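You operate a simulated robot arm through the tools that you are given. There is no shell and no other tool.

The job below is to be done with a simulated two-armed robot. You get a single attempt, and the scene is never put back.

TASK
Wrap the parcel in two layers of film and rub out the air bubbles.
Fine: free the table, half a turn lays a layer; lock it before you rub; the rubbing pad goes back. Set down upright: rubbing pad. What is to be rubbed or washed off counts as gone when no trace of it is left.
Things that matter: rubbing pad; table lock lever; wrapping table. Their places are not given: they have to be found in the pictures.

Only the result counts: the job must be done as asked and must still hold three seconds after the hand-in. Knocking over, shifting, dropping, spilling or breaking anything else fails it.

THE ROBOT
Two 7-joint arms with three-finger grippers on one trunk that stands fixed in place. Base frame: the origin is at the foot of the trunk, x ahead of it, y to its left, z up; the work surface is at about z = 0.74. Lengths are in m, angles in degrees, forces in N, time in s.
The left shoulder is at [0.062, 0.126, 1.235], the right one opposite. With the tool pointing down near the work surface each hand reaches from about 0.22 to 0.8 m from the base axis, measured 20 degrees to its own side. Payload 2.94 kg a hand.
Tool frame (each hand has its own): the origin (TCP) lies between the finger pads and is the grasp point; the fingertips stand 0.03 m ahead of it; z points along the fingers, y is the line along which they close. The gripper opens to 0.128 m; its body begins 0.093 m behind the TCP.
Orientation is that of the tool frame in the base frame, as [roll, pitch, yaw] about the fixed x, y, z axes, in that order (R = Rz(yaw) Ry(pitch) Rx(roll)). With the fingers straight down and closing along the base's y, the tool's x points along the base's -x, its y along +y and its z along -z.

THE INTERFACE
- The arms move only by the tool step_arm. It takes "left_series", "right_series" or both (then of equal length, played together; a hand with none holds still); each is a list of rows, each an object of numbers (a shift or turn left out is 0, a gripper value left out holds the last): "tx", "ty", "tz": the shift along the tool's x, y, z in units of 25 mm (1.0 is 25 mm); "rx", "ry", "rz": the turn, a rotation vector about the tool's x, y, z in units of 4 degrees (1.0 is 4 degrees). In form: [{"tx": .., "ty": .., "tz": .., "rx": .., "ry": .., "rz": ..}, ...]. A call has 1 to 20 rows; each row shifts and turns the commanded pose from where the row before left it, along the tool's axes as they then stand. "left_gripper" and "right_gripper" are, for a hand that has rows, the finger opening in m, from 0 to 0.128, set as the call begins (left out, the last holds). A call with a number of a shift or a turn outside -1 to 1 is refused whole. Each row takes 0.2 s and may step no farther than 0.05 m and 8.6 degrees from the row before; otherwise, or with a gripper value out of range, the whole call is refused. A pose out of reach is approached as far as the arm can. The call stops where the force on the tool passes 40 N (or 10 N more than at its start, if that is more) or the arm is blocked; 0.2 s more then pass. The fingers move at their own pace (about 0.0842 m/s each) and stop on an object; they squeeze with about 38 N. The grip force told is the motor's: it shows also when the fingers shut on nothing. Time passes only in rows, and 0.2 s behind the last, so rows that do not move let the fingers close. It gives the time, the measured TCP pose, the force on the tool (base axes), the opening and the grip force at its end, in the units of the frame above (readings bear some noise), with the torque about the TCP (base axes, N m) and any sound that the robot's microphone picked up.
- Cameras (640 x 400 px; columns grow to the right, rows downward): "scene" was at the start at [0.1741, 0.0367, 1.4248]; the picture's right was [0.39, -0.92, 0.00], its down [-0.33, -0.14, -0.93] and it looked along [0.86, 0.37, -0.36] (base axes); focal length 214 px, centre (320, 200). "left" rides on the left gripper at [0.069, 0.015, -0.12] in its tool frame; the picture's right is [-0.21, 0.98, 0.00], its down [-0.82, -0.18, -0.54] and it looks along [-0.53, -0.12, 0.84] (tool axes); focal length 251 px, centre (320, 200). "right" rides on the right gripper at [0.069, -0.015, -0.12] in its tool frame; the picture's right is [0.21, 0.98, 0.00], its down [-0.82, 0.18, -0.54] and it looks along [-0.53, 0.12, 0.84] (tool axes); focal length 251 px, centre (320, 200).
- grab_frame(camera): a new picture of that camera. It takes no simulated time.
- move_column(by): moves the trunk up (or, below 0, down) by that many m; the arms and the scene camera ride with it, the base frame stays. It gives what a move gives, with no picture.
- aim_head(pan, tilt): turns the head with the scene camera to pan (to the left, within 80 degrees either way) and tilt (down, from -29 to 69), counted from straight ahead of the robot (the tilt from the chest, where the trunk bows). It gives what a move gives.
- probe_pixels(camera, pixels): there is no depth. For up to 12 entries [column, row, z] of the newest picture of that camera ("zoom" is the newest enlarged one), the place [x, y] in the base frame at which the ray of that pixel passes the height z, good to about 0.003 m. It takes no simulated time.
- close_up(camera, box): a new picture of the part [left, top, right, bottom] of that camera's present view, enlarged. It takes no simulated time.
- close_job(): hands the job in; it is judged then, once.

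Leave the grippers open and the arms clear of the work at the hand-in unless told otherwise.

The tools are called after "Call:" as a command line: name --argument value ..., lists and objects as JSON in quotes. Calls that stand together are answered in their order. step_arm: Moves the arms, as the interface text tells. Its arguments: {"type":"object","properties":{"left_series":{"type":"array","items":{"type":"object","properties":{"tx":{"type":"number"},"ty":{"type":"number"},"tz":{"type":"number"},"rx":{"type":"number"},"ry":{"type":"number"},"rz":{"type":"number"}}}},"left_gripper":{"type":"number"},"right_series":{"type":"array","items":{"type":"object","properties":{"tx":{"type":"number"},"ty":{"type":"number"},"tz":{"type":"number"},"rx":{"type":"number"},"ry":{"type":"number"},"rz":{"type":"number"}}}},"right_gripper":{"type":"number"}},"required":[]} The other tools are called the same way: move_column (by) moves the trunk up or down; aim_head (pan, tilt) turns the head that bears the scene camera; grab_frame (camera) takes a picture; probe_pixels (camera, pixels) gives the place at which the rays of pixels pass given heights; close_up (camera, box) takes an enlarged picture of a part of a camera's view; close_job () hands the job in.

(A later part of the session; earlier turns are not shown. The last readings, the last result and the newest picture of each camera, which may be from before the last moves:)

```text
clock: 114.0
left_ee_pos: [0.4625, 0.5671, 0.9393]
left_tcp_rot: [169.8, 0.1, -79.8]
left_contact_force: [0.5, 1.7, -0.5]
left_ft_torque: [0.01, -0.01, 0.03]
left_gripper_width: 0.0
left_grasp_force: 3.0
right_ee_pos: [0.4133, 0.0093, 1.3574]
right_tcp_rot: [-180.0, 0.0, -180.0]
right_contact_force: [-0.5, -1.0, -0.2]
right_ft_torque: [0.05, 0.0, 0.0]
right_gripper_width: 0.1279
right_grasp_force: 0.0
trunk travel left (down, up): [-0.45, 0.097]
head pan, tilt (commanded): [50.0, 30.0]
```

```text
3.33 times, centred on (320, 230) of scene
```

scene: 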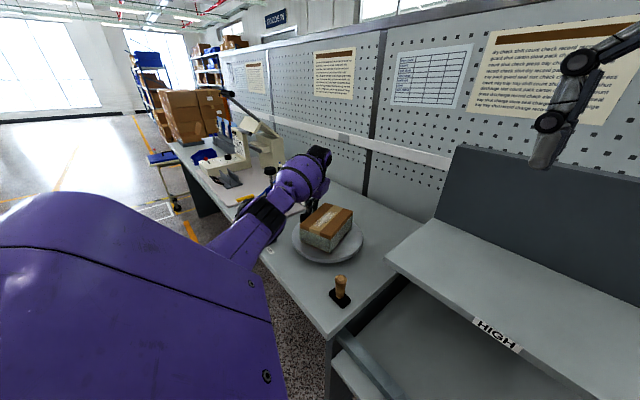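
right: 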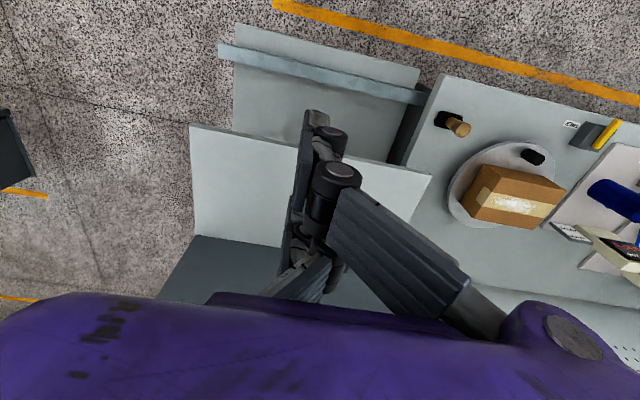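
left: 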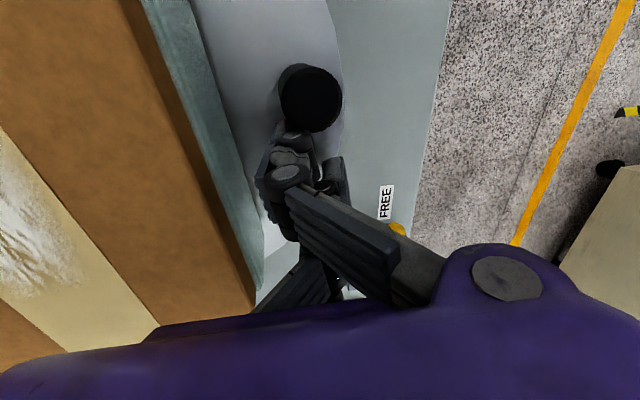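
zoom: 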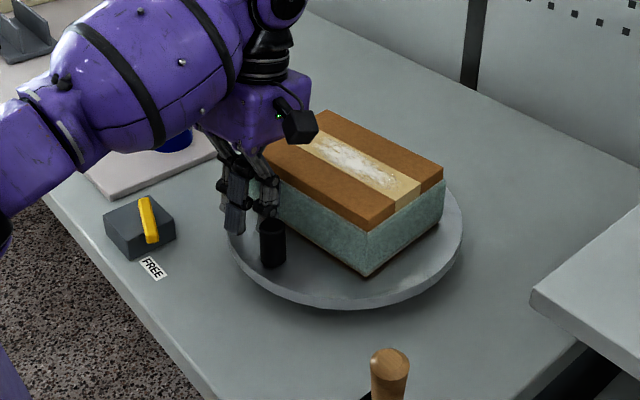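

The knob is at about 186°, so just over one full turn in total. I'll add one small row for margin, then back away and lift off.

Call:
step_arm --left_series '[{"tx": 0.298, "ty": 0.145, "tz": 0.025, "ry": 0.174, "rz": -0.985}, {}, {"tx": -0.5}, {"tx": -0.4, "tz": -0.6, "ty": 0.1}, {"tz": -0.985, "ty": 0.174}, {"tz": -0.985, "ty": 0.174}, {"tz": -0.985, "ty": 0.174}, {"tz": -0.985, "ty": 0.174}, {"tz": -0.985, "ty": 0.174}, {"tz": -0.985, "ty": 0.174}, {}]'

Call:
grab_frame --camera "left"

Call:
close_up --camera "scene" --box '[230, 170, 370, 290]'

```text
clock: 116.4
left_ee_pos: [0.4567, 0.5836, 1.1024]
left_tcp_rot: [169.6, 0.1, -75.9]
left_contact_force: [0.3, -0.7, -0.3]
left_ft_torque: [-0.03, 0.02, 0.03]
left_gripper_width: 0.0001
left_grasp_force: 2.9
right_ee_pos: [0.4128, 0.0115, 1.3576]
right_tcp_rot: [179.9, -0.1, -180.0]
right_contact_force: [0.0, 0.0, -0.4]
right_ft_torque: [-0.04, 0.03, 0.0]
right_gripper_width: 0.1279
right_grasp_force: 0.2
trunk travel left (down, up): [-0.45, 0.097]
head pan, tilt (commanded): [50.0, 30.0]
```

```text
taken
```

left: 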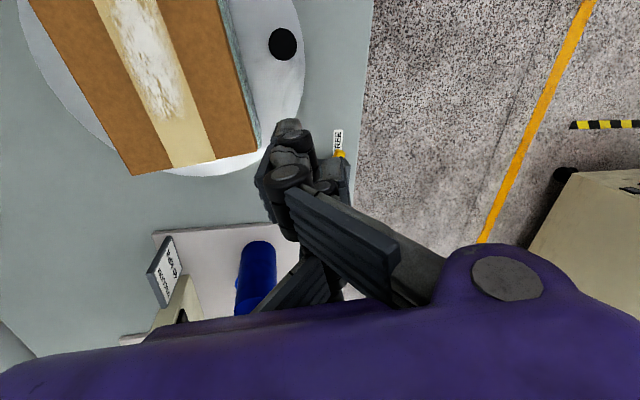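

```text
3.33 times, centred on (300, 230) of scene
```

zoom: 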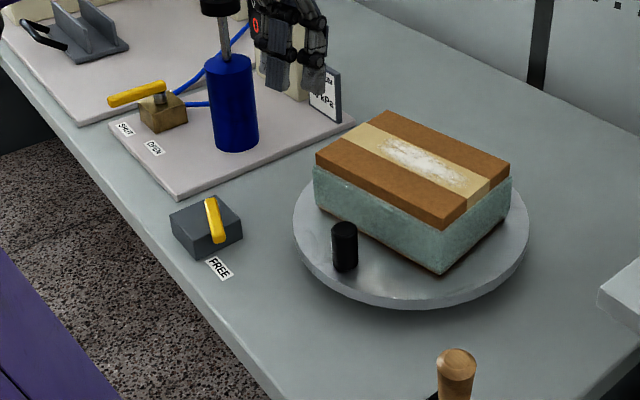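

Call:
probe_pixels --camera "left" --pixels '[[283, 44, 0.94], [132, 174, 0.982], [259, 153, 0.982]]'

Call:
close_up --camera "scene" --box '[285, 195, 365, 265]'

```text
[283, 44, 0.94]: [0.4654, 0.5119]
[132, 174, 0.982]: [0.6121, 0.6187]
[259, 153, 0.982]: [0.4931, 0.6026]
```

```text
5.71 times, centred on (325, 230) of scene
```

zoom: 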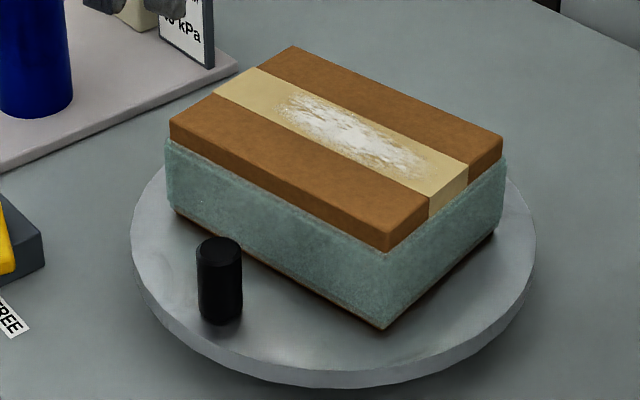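

The knob sits at about 188°, so roughly 370° turned, and the film is two layers thick and teal. Now I lock the table. I'll straighten the hand, turn it to match the bar (yaw ≈ 252°), open it, and go above the lever.

Call:
step_arm --left_series '[{"rx": 0.85}, {"rx": 0.85}, {"rx": 0.9}, {"rz": 1}, {"rz": 1}, {"rz": 1}, {"rz": 1}, {"rz": 1}, {"rz": 1}, {"rz": 1}, {"rz": 1}, {}]' --left_gripper 0.06

Call:
step_arm --left_series '[{"tx": -0.765, "ty": 0.78}, {"tx": -0.765, "ty": 0.78}, {"tx": -0.765, "ty": 0.78}, {"tx": -0.765, "ty": 0.78}, {}]'

Call:
grab_frame --camera "left"

```text
clock: 119.0
left_ee_pos: [0.4556, 0.5814, 1.1032]
left_tcp_rot: [-179.8, 0.1, -107.9]
left_contact_force: [-0.4, -0.9, -0.1]
left_ft_torque: [-0.01, 0.01, 0.0]
left_gripper_width: 0.0598
left_grasp_force: 0.1
right_ee_pos: [0.4126, 0.0094, 1.3567]
right_tcp_rot: [180.0, -0.1, -180.0]
right_contact_force: [-1.1, 0.5, -0.4]
right_ft_torque: [-0.01, 0.02, 0.0]
right_gripper_width: 0.1278
right_grasp_force: 0.0
trunk travel left (down, up): [-0.45, 0.097]
head pan, tilt (commanded): [50.0, 30.0]
```

```text
clock: 120.2
left_ee_pos: [0.4046, 0.6787, 1.103]
left_tcp_rot: [180.0, 0.2, -107.9]
left_contact_force: [-0.3, -1.1, 0.2]
left_ft_torque: [0.0, -0.01, 0.02]
left_gripper_width: 0.06
left_grasp_force: 0.0
right_ee_pos: [0.4141, 0.0093, 1.3555]
right_tcp_rot: [180.0, 0.0, 179.9]
right_contact_force: [-0.2, 0.2, 0.0]
right_ft_torque: [-0.01, 0.01, 0.04]
right_gripper_width: 0.1282
right_grasp_force: 0.0
trunk travel left (down, up): [-0.45, 0.097]
head pan, tilt (commanded): [50.0, 30.0]
```

```text
taken
```

left: 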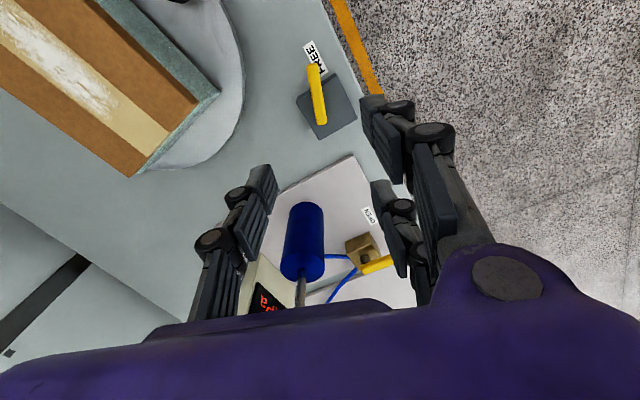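

Call:
step_arm --left_series '[{"tz": 0.95}, {"tz": 0.95}, {"tz": 0.95}, {"tz": 0.95}, {"tz": 0.95}, {"tz": 0.95}, {"tz": 0.8}, {}]'

Call:
grab_frame --camera "left"

Call:
close_up --camera "scene" --box '[235, 205, 295, 265]'

```text
clock: 122.0
left_ee_pos: [0.4042, 0.6777, 0.9402]
left_tcp_rot: [-180.0, 0.1, -107.9]
left_contact_force: [0.1, 0.4, -0.9]
left_ft_torque: [0.01, 0.02, 0.03]
left_gripper_width: 0.06
left_grasp_force: 0.1
right_ee_pos: [0.4127, 0.0098, 1.3568]
right_tcp_rot: [-179.9, -0.1, -180.0]
right_contact_force: [-0.1, -0.4, 0.0]
right_ft_torque: [0.0, -0.01, 0.03]
right_gripper_width: 0.1279
right_grasp_force: 0.1
trunk travel left (down, up): [-0.45, 0.097]
head pan, tilt (commanded): [50.0, 30.0]
```

```text
taken
```

left: 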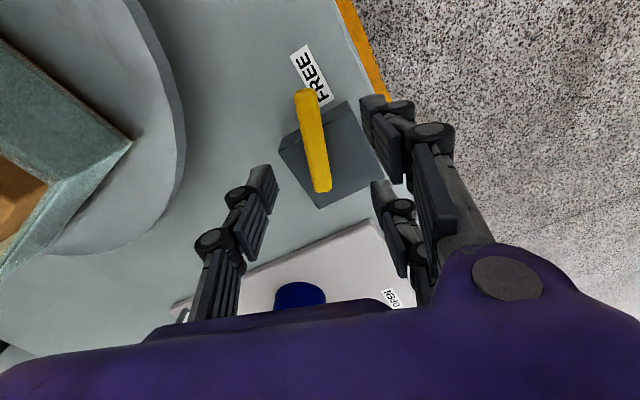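

```text
6.67 times, centred on (265, 235) of scene
```

zoom: 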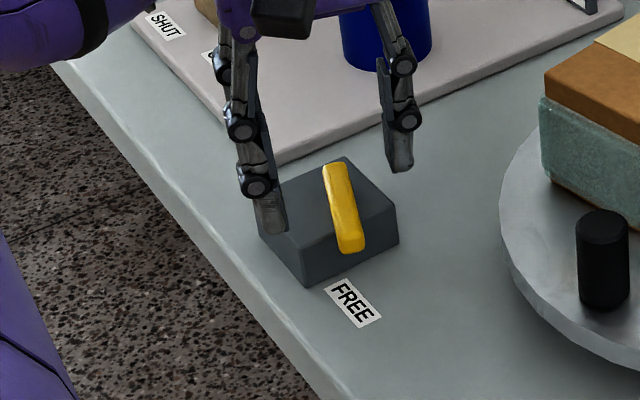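

The bar is centred between the fingers. I go down the last 20 mm and close.

Call:
step_arm --left_series '[{"tz": 0.3}, {"tz": 0.3}, {"tz": 0.2}, {}]'

Call:
step_arm --left_series '[{}, {}, {}, {}]' --left_gripper 0.0

```text
clock: 123.0
left_ee_pos: [0.404, 0.6778, 0.9202]
left_tcp_rot: [-179.8, 0.1, -107.9]
left_contact_force: [-0.3, 0.6, 0.3]
left_ft_torque: [-0.02, -0.04, -0.04]
left_gripper_width: 0.0598
left_grasp_force: 0.1
right_ee_pos: [0.4126, 0.0102, 1.3566]
right_tcp_rot: [180.0, -0.1, 180.0]
right_contact_force: [-0.3, -0.4, 0.1]
right_ft_torque: [-0.01, 0.03, 0.02]
right_gripper_width: 0.1279
right_grasp_force: 0.1
trunk travel left (down, up): [-0.45, 0.097]
head pan, tilt (commanded): [50.0, 30.0]
```

```text
clock: 124.0
left_ee_pos: [0.4056, 0.6788, 0.9203]
left_tcp_rot: [-180.0, 0.1, -108.0]
left_contact_force: [7.4, -2.5, -4.7]
left_ft_torque: [0.22, -0.28, -1.64]
left_gripper_width: 0.0142
left_grasp_force: 40.4
right_ee_pos: [0.4142, 0.0102, 1.3558]
right_tcp_rot: [-180.0, 0.0, 180.0]
right_contact_force: [-0.4, 0.1, 0.1]
right_ft_torque: [-0.05, -0.03, -0.02]
right_gripper_width: 0.1279
right_grasp_force: 0.1
trunk travel left (down, up): [-0.45, 0.097]
head pan, tilt (commanded): [50.0, 30.0]
```

Gripped (14 mm). Now I turn it back clockwise toward the locked position, checking the force as it goes.

Call:
step_arm --left_series '[{"rz": 1, "ty": 0.038}, {"rz": 1, "ty": 0.038}, {"rz": 1, "ty": 0.038}, {"rz": 1, "ty": 0.038}, {"rz": 1, "ty": 0.038}]'

Call:
step_arm --left_series '[{"rz": 1, "ty": 0.038}, {"rz": 1, "ty": 0.038}, {"rz": 1, "ty": 0.038}, {"rz": 1, "ty": 0.038}, {"rz": 1, "ty": 0.038}]'

Call:
close_up --camera "scene" --box '[235, 205, 295, 265]'

```text
clock: 125.2
left_ee_pos: [0.4023, 0.6803, 0.9202]
left_tcp_rot: [180.0, -0.1, -128.0]
left_contact_force: [13.1, -10.8, -9.1]
left_ft_torque: [-0.24, -0.49, -0.25]
left_gripper_width: 0.0135
left_grasp_force: 40.8
right_ee_pos: [0.4134, 0.0091, 1.3562]
right_tcp_rot: [-179.9, -0.1, -179.9]
right_contact_force: [0.8, -1.0, -0.6]
right_ft_torque: [-0.02, 0.02, -0.03]
right_gripper_width: 0.1281
right_grasp_force: 0.1
trunk travel left (down, up): [-0.45, 0.097]
head pan, tilt (commanded): [50.0, 30.0]
```

```text
clock: 126.4
left_ee_pos: [0.3988, 0.6844, 0.9206]
left_tcp_rot: [179.9, 0.0, -148.0]
left_contact_force: [11.7, -13.9, -9.2]
left_ft_torque: [-0.72, 0.24, -0.21]
left_gripper_width: 0.0139
left_grasp_force: 40.1
right_ee_pos: [0.4158, 0.0084, 1.3563]
right_tcp_rot: [179.9, -0.1, 180.0]
right_contact_force: [0.1, 0.3, 0.4]
right_ft_torque: [0.0, 0.0, 0.0]
right_gripper_width: 0.1277
right_grasp_force: 0.0
trunk travel left (down, up): [-0.45, 0.097]
head pan, tilt (commanded): [50.0, 30.0]
```

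```text
6.67 times, centred on (265, 235) of scene
```

zoom: 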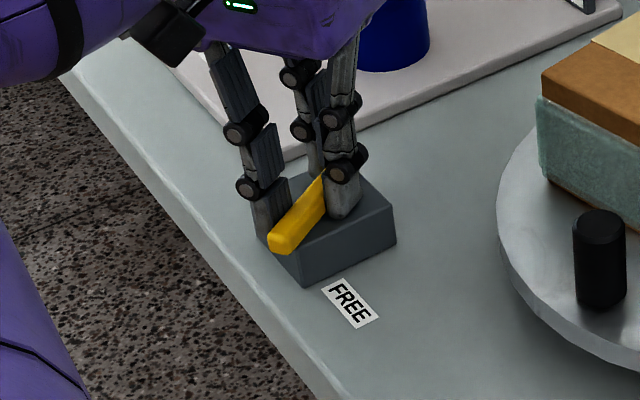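

Call:
step_arm --left_series '[{"rz": 1, "ty": 0.045}, {"rz": 1, "ty": 0.045}, {"rz": 1, "ty": 0.045}, {"rz": 1, "ty": 0.045}, {"rz": 1, "ty": 0.04}]'

Call:
step_arm --left_series '[{"rz": 1, "ty": 0.04}, {"rz": 1, "ty": 0.04}, {"rz": 1, "ty": 0.04}]'

Call:
close_up --camera "scene" --box '[235, 205, 295, 265]'

```text
clock: 127.6
left_ee_pos: [0.3973, 0.6879, 0.9199]
left_tcp_rot: [-179.9, 0.1, -167.9]
left_contact_force: [17.4, -17.8, -12.0]
left_ft_torque: [-0.42, -0.3, -0.29]
left_gripper_width: 0.0141
left_grasp_force: 40.0
right_ee_pos: [0.4163, 0.0089, 1.3561]
right_tcp_rot: [179.9, -0.2, -179.9]
right_contact_force: [0.7, -0.1, -0.3]
right_ft_torque: [-0.02, -0.01, 0.02]
right_gripper_width: 0.1281
right_grasp_force: 0.1
trunk travel left (down, up): [-0.45, 0.097]
head pan, tilt (commanded): [50.0, 30.0]
```

```text
clock: 128.4
left_ee_pos: [0.3972, 0.6904, 0.9192]
left_tcp_rot: [-179.9, 0.1, 179.9]
left_contact_force: [21.7, -17.3, -12.7]
left_ft_torque: [-0.41, -0.14, -0.18]
left_gripper_width: 0.0137
left_grasp_force: 40.5
right_ee_pos: [0.4159, 0.0093, 1.3556]
right_tcp_rot: [179.9, -0.1, -180.0]
right_contact_force: [0.5, -0.6, -0.5]
right_ft_torque: [0.02, -0.01, 0.01]
right_gripper_width: 0.1279
right_grasp_force: 0.0
trunk travel left (down, up): [-0.45, 0.097]
head pan, tilt (commanded): [50.0, 30.0]
```

```text
6.67 times, centred on (265, 235) of scene
```

zoom: 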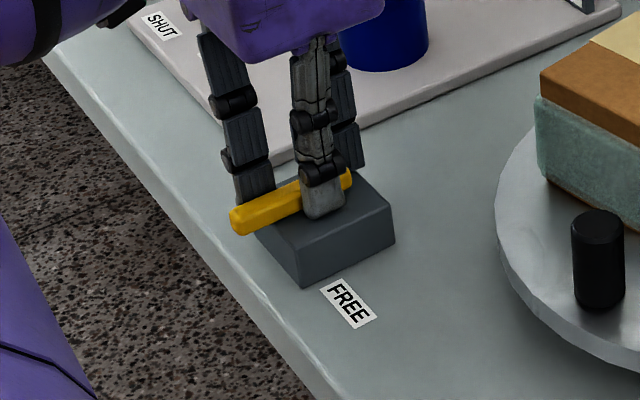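

The bar is back along x but there's no stop torque yet. I'll turn a little further until I feel the stop.

Call:
step_arm --left_series '[{"rz": 0.6, "ty": 0.025}, {"rz": 0.6, "ty": 0.025}]'

```text
clock: 129.0
left_ee_pos: [0.3978, 0.6914, 0.9192]
left_tcp_rot: [-179.9, 0.0, 175.3]
left_contact_force: [18.5, -22.6, -12.1]
left_ft_torque: [-0.48, -0.23, 1.39]
left_gripper_width: 0.0156
left_grasp_force: 41.1
right_ee_pos: [0.4162, 0.0087, 1.3554]
right_tcp_rot: [179.9, -0.1, -179.9]
right_contact_force: [-0.2, -0.1, 0.1]
right_ft_torque: [-0.02, 0.02, -0.02]
right_gripper_width: 0.1282
right_grasp_force: 0.0
trunk travel left (down, up): [-0.45, 0.097]
head pan, tilt (commanded): [50.0, 30.0]
```

The torque turned to +1.4 N·m and the grip widened, so that's the locked stop. I'll release and rise.

Call:
step_arm --left_series '[{}, {}, {}, {}]' --left_gripper 0.06

Call:
step_arm --left_series '[{"tz": -0.5}, {"tz": -1}, {"tz": -1}, {"tz": -1}, {"tz": -1}, {"tz": -1}, {}]'

Call:
grab_frame --camera "left"

Call:
close_up --camera "scene" --box '[235, 205, 295, 265]'

```text
clock: 130.0
left_ee_pos: [0.3951, 0.6922, 0.9204]
left_tcp_rot: [179.9, 0.0, 175.3]
left_contact_force: [-0.2, 1.2, -0.4]
left_ft_torque: [-0.02, 0.0, -0.04]
left_gripper_width: 0.0602
left_grasp_force: 0.2
right_ee_pos: [0.4127, 0.01, 1.3578]
right_tcp_rot: [-180.0, 0.0, 180.0]
right_contact_force: [0.0, 0.1, -0.2]
right_ft_torque: [0.0, -0.01, -0.01]
right_gripper_width: 0.1281
right_grasp_force: 0.0
trunk travel left (down, up): [-0.45, 0.097]
head pan, tilt (commanded): [50.0, 30.0]
```

```text
clock: 131.6
left_ee_pos: [0.3949, 0.6929, 1.0571]
left_tcp_rot: [180.0, 0.1, 175.3]
left_contact_force: [0.3, 0.3, -0.1]
left_ft_torque: [-0.01, 0.02, -0.01]
left_gripper_width: 0.0601
left_grasp_force: 0.1
right_ee_pos: [0.4134, 0.0104, 1.3557]
right_tcp_rot: [-179.9, 0.0, 180.0]
right_contact_force: [0.0, -0.4, 0.8]
right_ft_torque: [-0.01, 0.01, 0.01]
right_gripper_width: 0.128
right_grasp_force: 0.1
trunk travel left (down, up): [-0.45, 0.097]
head pan, tilt (commanded): [50.0, 30.0]
```

```text
taken
```

left: 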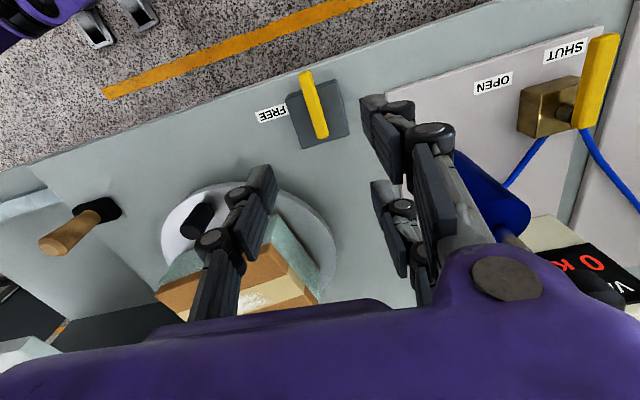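

```text
6.67 times, centred on (265, 235) of scene
```

zoom: 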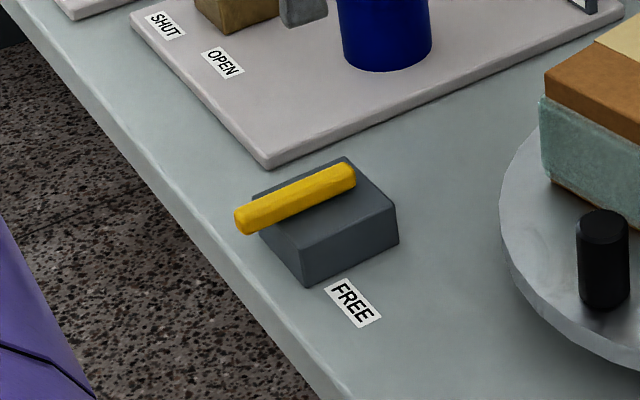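

The lever is back exactly where it began, so the table is locked. Next is the rubbing pad. I'll move the hand to a good viewpoint for it.

Call:
step_arm --left_series '[{"tz": -0.8, "rz": -0.6}, {"tz": -0.8, "rz": -0.57}, {"tz": -0.8}, {"tx": 0.356, "ty": -0.95}, {"tx": 0.356, "ty": -0.95}, {"tx": 0.356, "ty": -0.95}, {"tx": 0.356, "ty": -0.95}, {"tx": 0.356, "ty": -0.95}, {"tx": 0.356, "ty": -0.95}, {"tx": 0.356, "ty": -0.95}, {"tx": 0.356, "ty": -0.95}, {"tx": 0.356, "ty": -0.95}, {"tx": 0.356, "ty": -0.95}, {"tx": 0.356, "ty": -0.95}, {"tx": 0.356, "ty": -0.95}, {"ty": -0.95}, {"ty": -0.95}, {}]' --left_gripper 0.128

Call:
grab_frame --camera "left"

Call:
aim_head --pan 38 --tilt 40

Call:
grab_frame --camera "scene"

```text
clock: 135.4
left_ee_pos: [0.2867, 0.3599, 1.1163]
left_tcp_rot: [-180.0, 0.1, 180.0]
left_contact_force: [0.7, 0.3, 0.4]
left_ft_torque: [-0.03, 0.0, -0.01]
left_gripper_width: 0.128
left_grasp_force: 0.1
right_ee_pos: [0.4119, 0.0104, 1.3565]
right_tcp_rot: [-180.0, 0.0, 179.9]
right_contact_force: [-0.8, 0.2, -0.3]
right_ft_torque: [0.0, -0.01, 0.03]
right_gripper_width: 0.128
right_grasp_force: 0.1
trunk travel left (down, up): [-0.45, 0.097]
head pan, tilt (commanded): [50.0, 30.0]
```

```text
taken
```

left: 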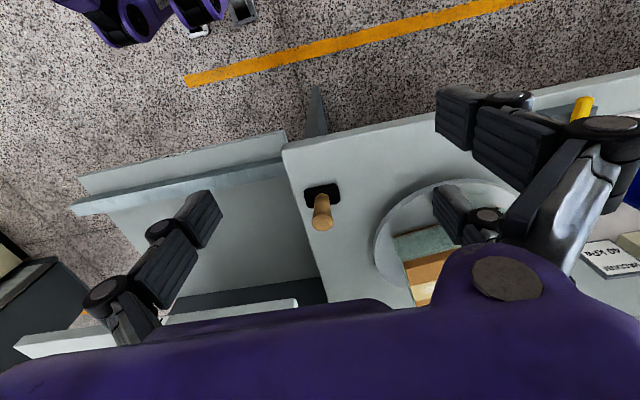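

```text
clock: 136.1
left_ee_pos: [0.2857, 0.3602, 1.1161]
left_tcp_rot: [179.9, 0.0, 180.0]
left_contact_force: [0.6, -0.3, 0.6]
left_ft_torque: [-0.03, 0.0, -0.02]
left_gripper_width: 0.1281
left_grasp_force: 0.1
right_ee_pos: [0.4136, 0.0096, 1.3562]
right_tcp_rot: [-180.0, -0.1, 180.0]
right_contact_force: [0.1, 0.0, -0.4]
right_ft_torque: [0.06, -0.01, -0.04]
right_gripper_width: 0.1279
right_grasp_force: 0.1
trunk travel left (down, up): [-0.45, 0.097]
head pan, tilt (commanded): [38.0, 40.0]
```

```text
taken
```

scene: 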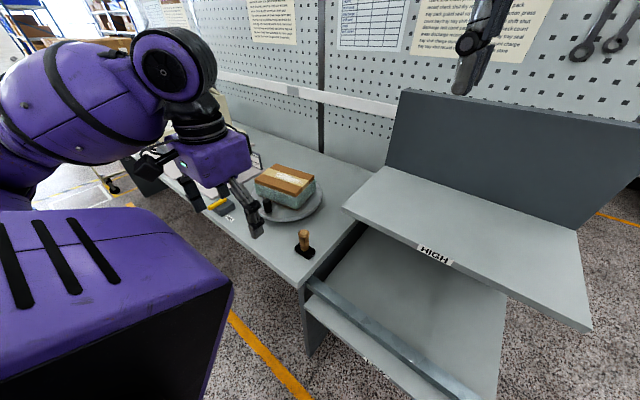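

Call:
close_up --camera "left" --box '[280, 165, 360, 245]'

Call:
close_up --camera "scene" --box '[280, 220, 330, 270]'

```text
5.00 times, centred on (320, 205) of left
```

zoom: 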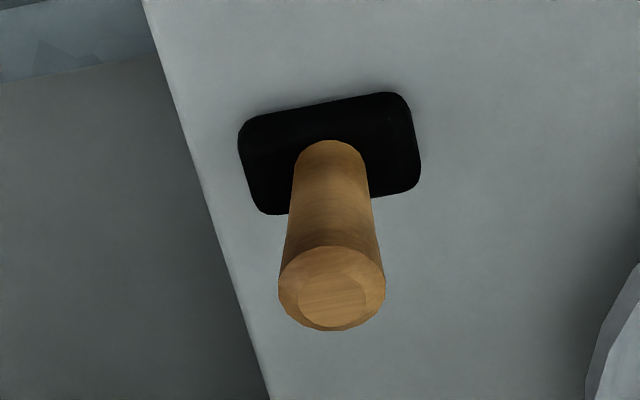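

```text
8.00 times, centred on (305, 245) of scene
```

zoom: 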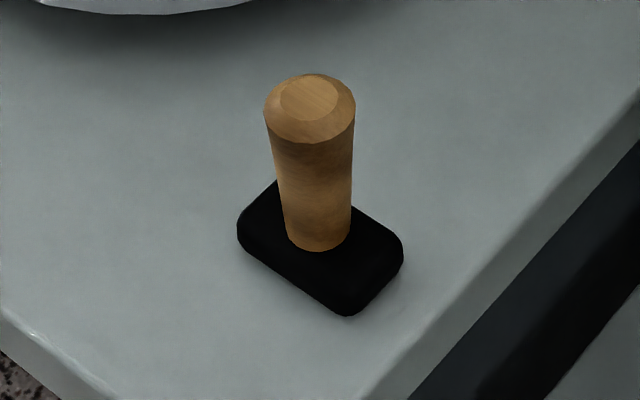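

Call:
probe_pixels --camera "left" --pixels '[[304, 191, 0.875], [337, 184, 0.875], [340, 202, 0.875], [307.6, 207.6, 0.875], [322.4, 223, 0.94], [322.4, 223, 0.96], [322.4, 223, 0.98], [322.6, 199, 0.875], [311.6, 221, 0.955], [333, 221, 0.955]]'

Call:
probe_pixels --camera "scene" --pixels '[[303.75, 232.5, 0.94], [303.75, 232.5, 0.96], [303.75, 232.5, 0.98], [304.9, 249, 0.875], [294.8, 247.5, 0.875], [309, 258.5, 0.875], [315.3, 250, 0.875], [301, 243.5, 0.875]]'

```text
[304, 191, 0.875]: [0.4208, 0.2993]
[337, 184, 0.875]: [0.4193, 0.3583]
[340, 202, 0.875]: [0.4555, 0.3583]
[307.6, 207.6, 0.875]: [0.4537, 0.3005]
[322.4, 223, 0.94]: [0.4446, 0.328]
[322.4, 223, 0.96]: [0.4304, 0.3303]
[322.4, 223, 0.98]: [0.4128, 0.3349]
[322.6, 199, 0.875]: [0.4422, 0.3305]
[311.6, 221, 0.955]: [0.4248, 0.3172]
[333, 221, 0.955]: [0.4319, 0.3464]
```

```text
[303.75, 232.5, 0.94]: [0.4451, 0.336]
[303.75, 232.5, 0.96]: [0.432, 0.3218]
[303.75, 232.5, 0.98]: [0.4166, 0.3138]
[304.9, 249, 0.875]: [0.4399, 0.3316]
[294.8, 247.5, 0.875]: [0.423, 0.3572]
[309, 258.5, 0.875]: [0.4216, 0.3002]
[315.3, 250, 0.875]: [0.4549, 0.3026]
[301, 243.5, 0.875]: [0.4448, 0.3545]
```

The pad's base is about 3–4 × 6 cm centred near (0.439, 0.330), and its handle reaches up to z ≈ 0.95. I'll turn the hand to yaw 90° so it closes across the base's short side. Then I'll hover above it for a closer look.

Call:
step_arm --left_series '[{"rz": 1}, {"rz": 1}, {"rz": 1}, {"rz": 1}, {"rz": 1}, {"rz": 1}, {"rz": 1}, {"rz": 1}, {"rz": 1}, {"rz": 1}, {"rz": 1}, {"rz": 1}, {"rz": 1}, {"rz": 1}, {"rz": 1}, {"rz": 1}, {"rz": 1}, {"rz": 1}, {"rz": 1}, {"rz": 1}]'

Call:
step_arm --left_series '[{"rz": 1}, {"rz": 1}, {"rz": 0.5}, {"ty": 0.8}, {"ty": 0.8}, {"ty": 0.8}, {"ty": 0.8}, {}]'

Call:
grab_frame --camera "left"

Call:
grab_frame --camera "scene"

```text
clock: 140.3
left_ee_pos: [0.2886, 0.3598, 1.117]
left_tcp_rot: [179.9, 0.0, 100.0]
left_contact_force: [-0.1, -0.6, -0.5]
left_ft_torque: [0.0, 0.05, -0.04]
left_gripper_width: 0.1279
left_grasp_force: 0.0
right_ee_pos: [0.4131, 0.0109, 1.3571]
right_tcp_rot: [-179.9, 0.0, 180.0]
right_contact_force: [0.7, -0.7, -0.4]
right_ft_torque: [-0.02, 0.0, 0.02]
right_gripper_width: 0.1281
right_grasp_force: 0.1
trunk travel left (down, up): [-0.45, 0.097]
head pan, tilt (commanded): [38.0, 40.0]
```

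```text
clock: 142.1
left_ee_pos: [0.3688, 0.3623, 1.1172]
left_tcp_rot: [179.8, 0.0, 90.1]
left_contact_force: [0.5, -0.5, -0.4]
left_ft_torque: [-0.01, -0.02, 0.04]
left_gripper_width: 0.128
left_grasp_force: 0.0
right_ee_pos: [0.4119, 0.0093, 1.3569]
right_tcp_rot: [180.0, 0.1, -180.0]
right_contact_force: [0.2, -0.2, 0.0]
right_ft_torque: [0.01, -0.05, -0.03]
right_gripper_width: 0.1283
right_grasp_force: 0.0
trunk travel left (down, up): [-0.45, 0.097]
head pan, tilt (commanded): [38.0, 40.0]
```

```text
taken
```

left: 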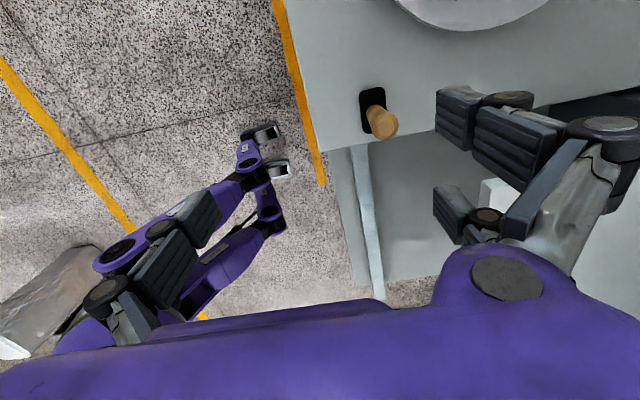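

```text
taken
```

scene: 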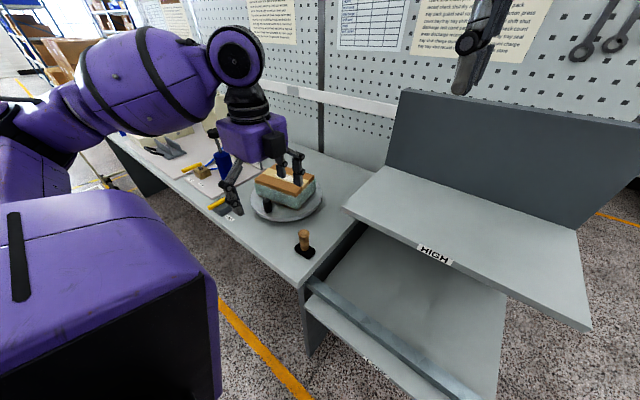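

Call:
close_up --camera "left" --box '[345, 75, 415, 145]'

Call:
probe_pixels --camera "zoom" --pixels '[[320, 200, 0.875], [200, 100, 0.875]]'

```text
5.71 times, centred on (380, 110) of left
```

zoom: 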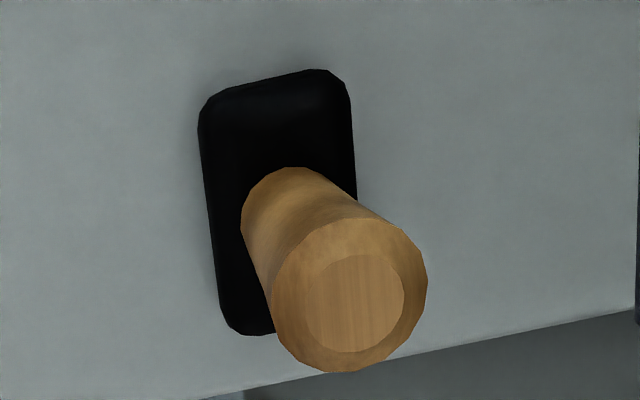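

```text
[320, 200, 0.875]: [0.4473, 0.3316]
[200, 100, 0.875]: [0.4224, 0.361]
```

Call:
probe_pixels --camera "zoom" --pixels '[[205, 180, 0.86], [205, 180, 0.875], [353, 140, 0.875], [353, 140, 0.88], [270, 83, 0.86], [270, 83, 0.875], [245, 335, 0.875], [245, 335, 0.88], [350, 290, 0.95], [274, 300, 0.95], [427, 285, 0.95]]'

```text
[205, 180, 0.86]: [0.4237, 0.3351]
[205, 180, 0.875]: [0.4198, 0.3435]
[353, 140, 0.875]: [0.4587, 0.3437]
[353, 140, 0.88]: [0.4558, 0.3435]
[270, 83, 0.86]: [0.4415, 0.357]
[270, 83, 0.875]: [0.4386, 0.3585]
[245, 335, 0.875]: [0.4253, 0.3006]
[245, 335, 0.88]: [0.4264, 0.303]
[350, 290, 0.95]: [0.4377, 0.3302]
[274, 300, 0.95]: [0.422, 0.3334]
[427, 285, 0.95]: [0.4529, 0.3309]
```

The base is about 34 × 57 mm, centred at (0.440, 0.330). The handle is about 31 mm wide at the top, which would slip through the 35 mm gap between the paired fingers. So I'll hold the pad by its base sides, with the handle standing up inside the hand. I'll hover over it first.

Call:
step_arm --left_series '[{"tx": -0.328, "ty": 0.712, "tz": 0.7}, {"tx": -0.328, "ty": 0.712, "tz": 0.7}, {"tx": -0.328, "ty": 0.712, "tz": 0.7}, {"tx": -0.328, "ty": 0.712, "tz": 0.7}, {}]' --left_gripper 0.09

Call:
grab_frame --camera "left"

Call:
close_up --camera "scene" --box '[220, 160, 360, 280]'

```text
clock: 143.3
left_ee_pos: [0.4404, 0.3284, 1.0466]
left_tcp_rot: [179.8, 0.1, 90.0]
left_contact_force: [-0.7, -0.5, 0.9]
left_ft_torque: [-0.01, -0.01, 0.0]
left_gripper_width: 0.0899
left_grasp_force: 0.1
right_ee_pos: [0.4115, 0.0105, 1.3575]
right_tcp_rot: [-179.9, 0.1, -179.9]
right_contact_force: [-0.9, -0.3, 0.2]
right_ft_torque: [-0.02, -0.02, 0.01]
right_gripper_width: 0.128
right_grasp_force: 0.0
trunk travel left (down, up): [-0.45, 0.097]
head pan, tilt (commanded): [38.0, 40.0]
```

```text
taken
```

left: 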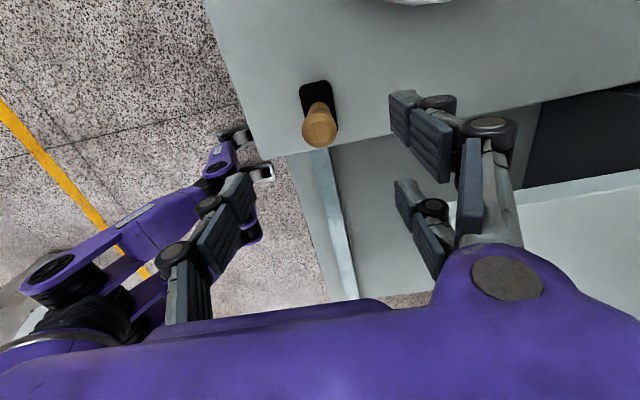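

```text
3.33 times, centred on (290, 220) of scene
```

zoom: 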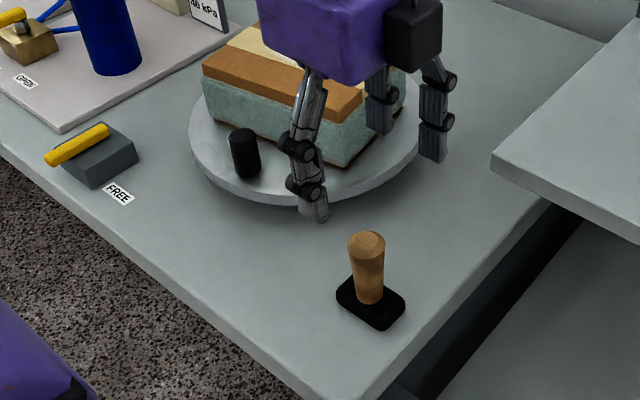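

The handle top is right under the hand centre at (320, 130). I descend in stages.

Call:
step_arm --left_series '[{"tx": 0.1, "tz": 0.85}, {"tz": 0.85}, {"tz": 0.85}, {"tz": 0.85}, {"tz": 0.85}, {}]'

Call:
grab_frame --camera "left"

Call:
close_up --camera "scene" --box '[265, 205, 345, 275]'

```text
clock: 144.7
left_ee_pos: [0.4411, 0.33, 0.9417]
left_tcp_rot: [179.8, 0.1, 90.0]
left_contact_force: [-0.8, 0.0, -0.1]
left_ft_torque: [-0.01, -0.05, 0.01]
left_gripper_width: 0.09
left_grasp_force: 0.0
right_ee_pos: [0.4126, 0.0096, 1.3566]
right_tcp_rot: [-179.9, 0.1, -180.0]
right_contact_force: [-0.4, 0.6, 0.3]
right_ft_torque: [0.0, -0.04, -0.04]
right_gripper_width: 0.1279
right_grasp_force: 0.0
trunk travel left (down, up): [-0.45, 0.097]
head pan, tilt (commanded): [38.0, 40.0]
```

```text
taken
```

left: 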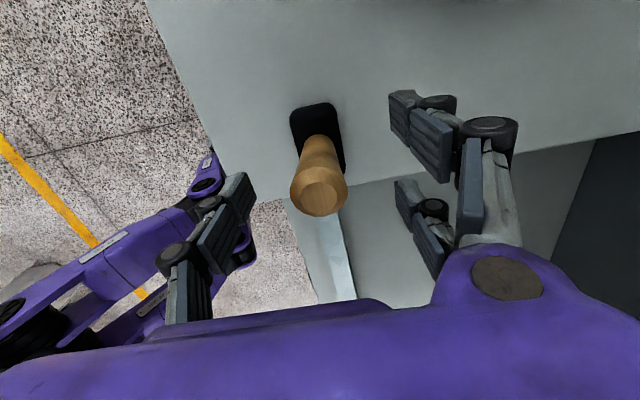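

```text
5.71 times, centred on (305, 240) of scene
```

zoom: 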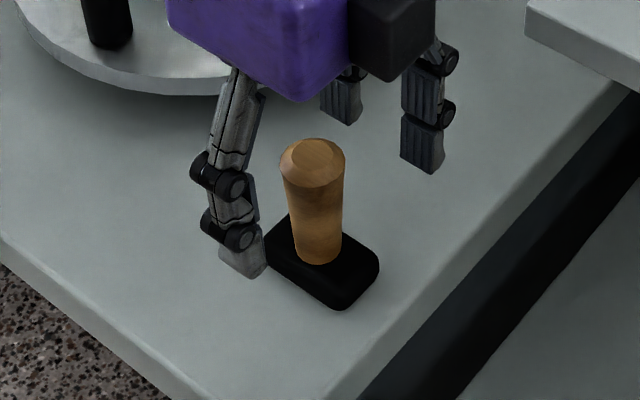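

The fingers straddle the pad. I lower to tips ≈ 5 mm above the table.

Call:
step_arm --left_series '[{"tz": 0.7}, {"tz": 0.7}, {"tz": 0.4}, {}]'

Call:
grab_frame --camera "left"

Call:
close_up --camera "scene" --box '[265, 205, 345, 275]'

```text
clock: 145.7
left_ee_pos: [0.4385, 0.3288, 0.8967]
left_tcp_rot: [179.9, 0.0, 90.1]
left_contact_force: [0.2, -0.3, 0.8]
left_ft_torque: [0.0, 0.0, -0.02]
left_gripper_width: 0.09
left_grasp_force: 0.1
right_ee_pos: [0.414, 0.0097, 1.3565]
right_tcp_rot: [180.0, 0.0, -180.0]
right_contact_force: [-0.3, -0.1, -0.3]
right_ft_torque: [0.03, 0.02, 0.03]
right_gripper_width: 0.128
right_grasp_force: 0.0
trunk travel left (down, up): [-0.45, 0.097]
head pan, tilt (commanded): [38.0, 40.0]
```

```text
taken
```

left: 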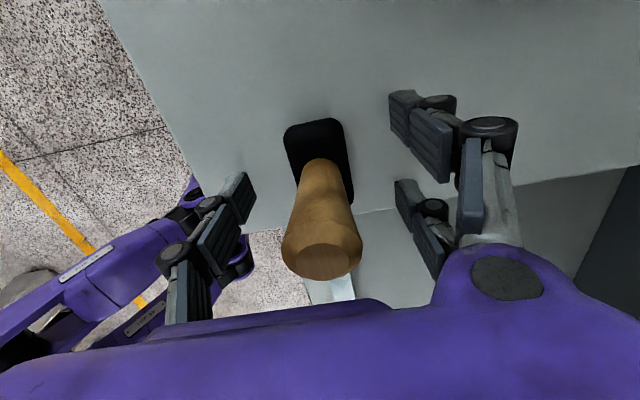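

```text
5.71 times, centred on (305, 240) of scene
```

zoom: 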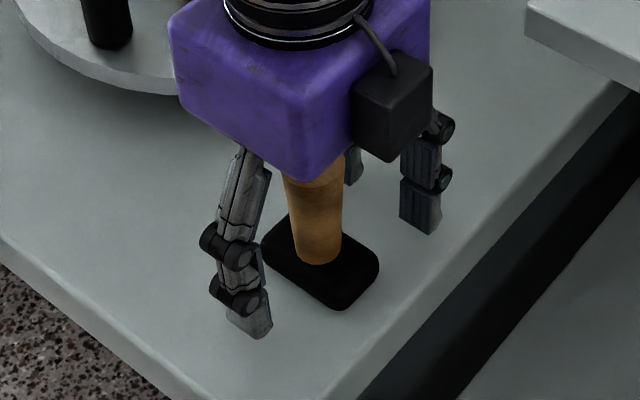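

I'm straddling the base at the right height. Closing now.

Call:
step_arm --left_series '[{}, {}, {}, {}, {}]' --left_gripper 0.0

Call:
grab_frame --camera "left"

Call:
close_up --camera "scene" --box '[265, 205, 345, 275]'

```text
clock: 146.9
left_ee_pos: [0.4388, 0.3296, 0.8958]
left_tcp_rot: [-180.0, -0.1, 90.0]
left_contact_force: [1.0, -0.6, -0.8]
left_ft_torque: [0.03, -0.08, -0.02]
left_gripper_width: 0.0353
left_grasp_force: 38.3
right_ee_pos: [0.4125, 0.0097, 1.3558]
right_tcp_rot: [-179.9, 0.0, -179.9]
right_contact_force: [0.3, 0.3, 0.5]
right_ft_torque: [-0.02, -0.05, -0.01]
right_gripper_width: 0.1279
right_grasp_force: 0.0
trunk travel left (down, up): [-0.45, 0.097]
head pan, tilt (commanded): [38.0, 40.0]
```

```text
taken
```

left: 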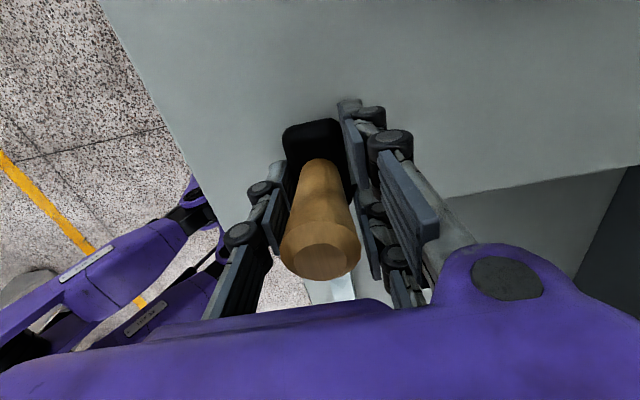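

```text
5.71 times, centred on (305, 240) of scene
```

zoom: 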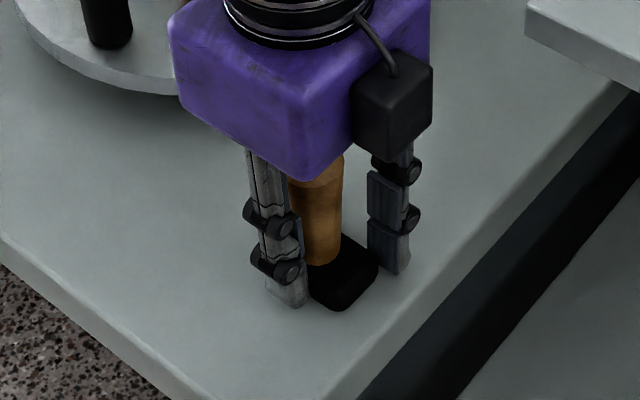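

Gripped at 35.3 mm with 38 N. The pick pose is (0.4388, 0.3296, 0.8958), yaw 90°. I lift straight up and check that the pad comes along upright.

Call:
step_arm --left_series '[{"tz": -0.4}, {"tz": -0.6}, {"tz": -0.8}, {"tz": -1}, {"tz": -1}, {"tz": -1}, {"tz": -1}, {"tz": -1}, {"tz": -0.8}, {}]'

Call:
grab_frame --camera "left"

Call:
grab_frame --camera "scene"

```text
clock: 149.1
left_ee_pos: [0.4399, 0.3301, 1.0866]
left_tcp_rot: [-180.0, 0.0, 90.0]
left_contact_force: [-0.1, 0.0, -0.1]
left_ft_torque: [0.0, 0.03, -0.04]
left_gripper_width: 0.0355
left_grasp_force: 37.7
right_ee_pos: [0.4138, 0.0101, 1.3561]
right_tcp_rot: [-180.0, 0.0, -179.9]
right_contact_force: [-0.4, -0.4, -0.1]
right_ft_torque: [-0.03, 0.04, -0.01]
right_gripper_width: 0.1277
right_grasp_force: 0.0
trunk travel left (down, up): [-0.45, 0.097]
head pan, tilt (commanded): [38.0, 40.0]
```

```text
taken
```

left: 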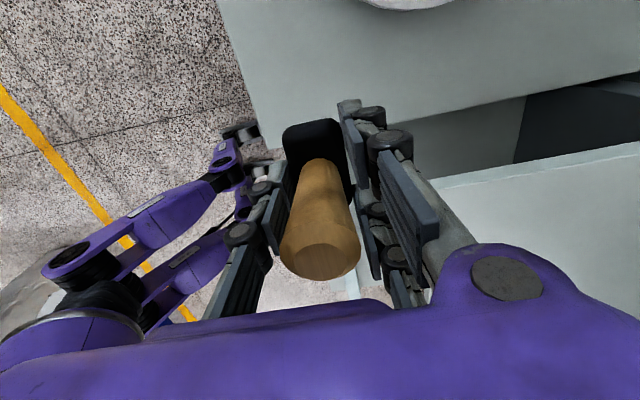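

```text
taken
```

scene: 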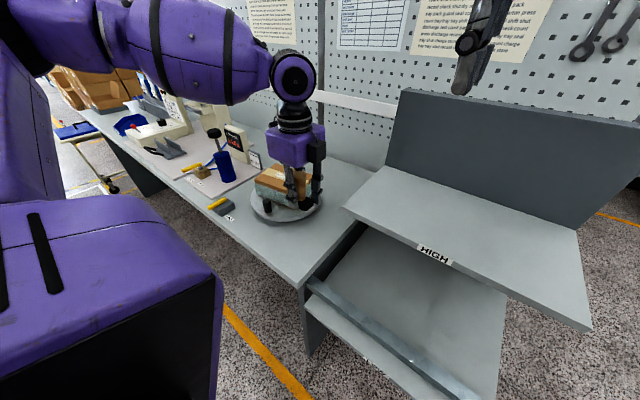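

The pad is held upright. I'll look for the exact place of the bubble patch on the box top now.

Call:
aim_head --pan 42 --tilt 32

Call:
close_up --camera "scene" --box '[250, 150, 370, 250]'

```text
clock: 149.8
left_ee_pos: [0.439, 0.3294, 1.0867]
left_tcp_rot: [179.8, -0.1, 90.0]
left_contact_force: [1.2, 1.2, -0.9]
left_ft_torque: [0.0, -0.03, 0.01]
left_gripper_width: 0.0352
left_grasp_force: 37.8
right_ee_pos: [0.4127, 0.0108, 1.3577]
right_tcp_rot: [-180.0, 0.0, 180.0]
right_contact_force: [-0.3, 0.3, 0.2]
right_ft_torque: [-0.01, 0.0, -0.01]
right_gripper_width: 0.128
right_grasp_force: 0.0
trunk travel left (down, up): [-0.45, 0.097]
head pan, tilt (commanded): [42.0, 32.0]
```

```text
4.00 times, centred on (310, 200) of scene
```

zoom: 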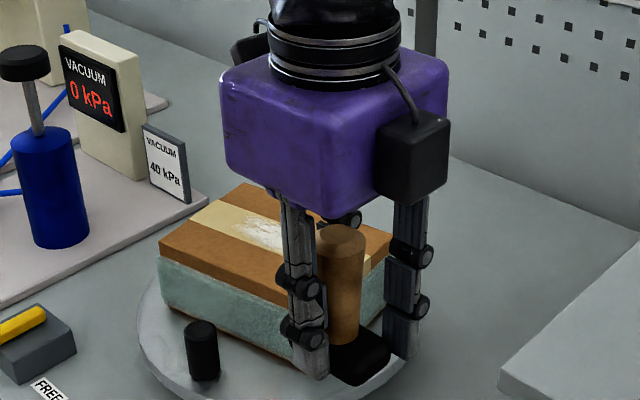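

The hand blocks that view. The right hand's camera also sees the box, so I'll use that.

Call:
grab_frame --camera "right"

Call:
close_up --camera "right" --box '[440, 130, 600, 240]'

```text
taken
```

right: 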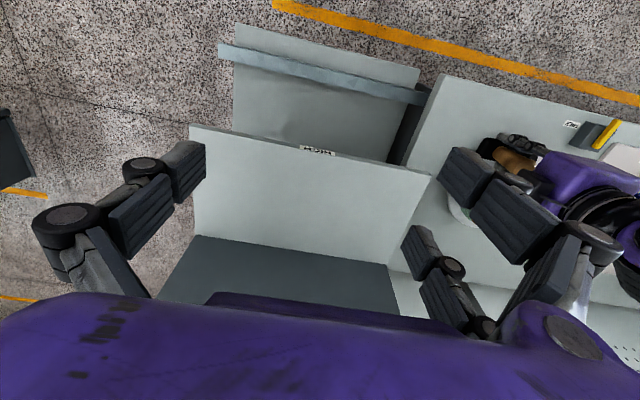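

```text
3.64 times, centred on (520, 185) of right
```

zoom: 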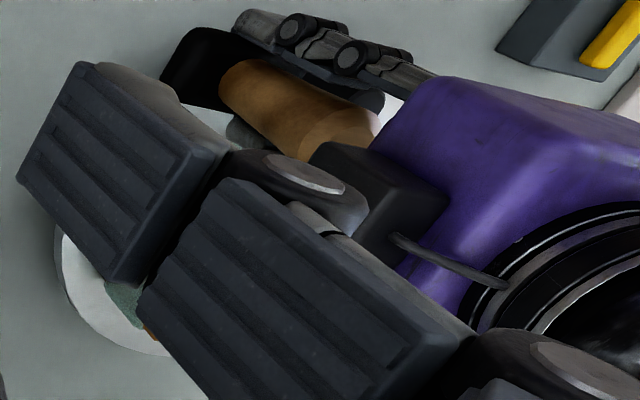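

The view is still blocked, so I'll rely on the computed box pose: turned about 9.5°, with the patch roughly between (0.58, 0.46) and (0.56, 0.575). I turn the hand to yaw ≈ 189.5° so the pad's long side lies across the tape, then move over the near end of the patch.

Call:
step_arm --left_series '[{"rz": -1}, {"rz": -1}, {"rz": -1}, {"rz": -1}, {"rz": -1}, {"rz": -1}, {"rz": -1}, {"rz": -1}, {"rz": -1}, {"rz": -1}, {"rz": -1}, {"rz": -1}, {"rz": -1}, {"rz": -1}, {"rz": -1}, {"rz": -1}, {"rz": -1}, {"rz": -1}, {"rz": -1}, {"rz": -1}]'

Call:
step_arm --left_series '[{"rz": -1}, {"rz": -1}, {"rz": -1}, {"rz": -1}, {"rz": -0.875}, {}]'

Call:
grab_frame --camera "left"

```text
clock: 154.0
left_ee_pos: [0.439, 0.3289, 1.0858]
left_tcp_rot: [-179.9, 0.2, 170.1]
left_contact_force: [-0.3, 0.3, -0.7]
left_ft_torque: [0.0, -0.02, 0.0]
left_gripper_width: 0.0355
left_grasp_force: 38.2
right_ee_pos: [0.4127, 0.0104, 1.3559]
right_tcp_rot: [-180.0, 0.0, -180.0]
right_contact_force: [0.2, -0.1, 0.3]
right_ft_torque: [0.01, 0.03, 0.0]
right_gripper_width: 0.1281
right_grasp_force: 0.1
trunk travel left (down, up): [-0.45, 0.097]
head pan, tilt (commanded): [42.0, 32.0]
```

```text
clock: 155.4
left_ee_pos: [0.4394, 0.3292, 1.0865]
left_tcp_rot: [-180.0, 0.2, -170.4]
left_contact_force: [0.4, 0.2, -1.4]
left_ft_torque: [-0.01, 0.04, -0.01]
left_gripper_width: 0.035
left_grasp_force: 37.9
right_ee_pos: [0.4124, 0.0105, 1.3569]
right_tcp_rot: [180.0, 0.1, 180.0]
right_contact_force: [0.2, -0.2, 0.0]
right_ft_torque: [0.03, 0.03, 0.01]
right_gripper_width: 0.1279
right_grasp_force: 0.1
trunk travel left (down, up): [-0.45, 0.097]
head pan, tilt (commanded): [42.0, 32.0]
```

```text
taken
```

left: 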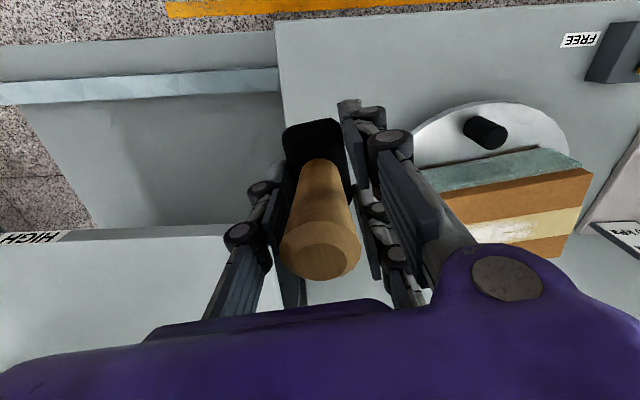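

Call:
close_up --camera "left" --box '[420, 130, 620, 270]'

```text
2.86 times, centred on (520, 200) of left
```

zoom: 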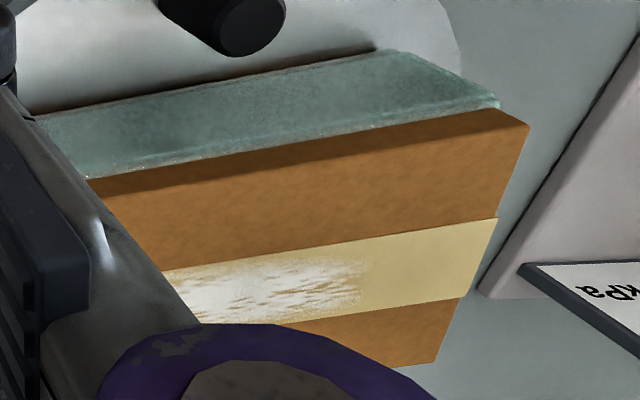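

Call:
probe_pixels --camera "zoom" --pixels '[[530, 127, 0.982], [498, 218, 0.982], [460, 297, 0.982], [435, 362, 0.982], [370, 270, 0.982], [340, 258, 0.982], [200, 270, 0.982], [330, 308, 0.982]]'

```text
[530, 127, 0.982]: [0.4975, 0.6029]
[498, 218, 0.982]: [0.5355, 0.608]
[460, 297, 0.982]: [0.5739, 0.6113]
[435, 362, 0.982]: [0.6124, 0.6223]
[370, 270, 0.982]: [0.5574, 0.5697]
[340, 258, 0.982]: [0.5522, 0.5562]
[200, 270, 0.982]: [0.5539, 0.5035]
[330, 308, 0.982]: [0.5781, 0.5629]
```

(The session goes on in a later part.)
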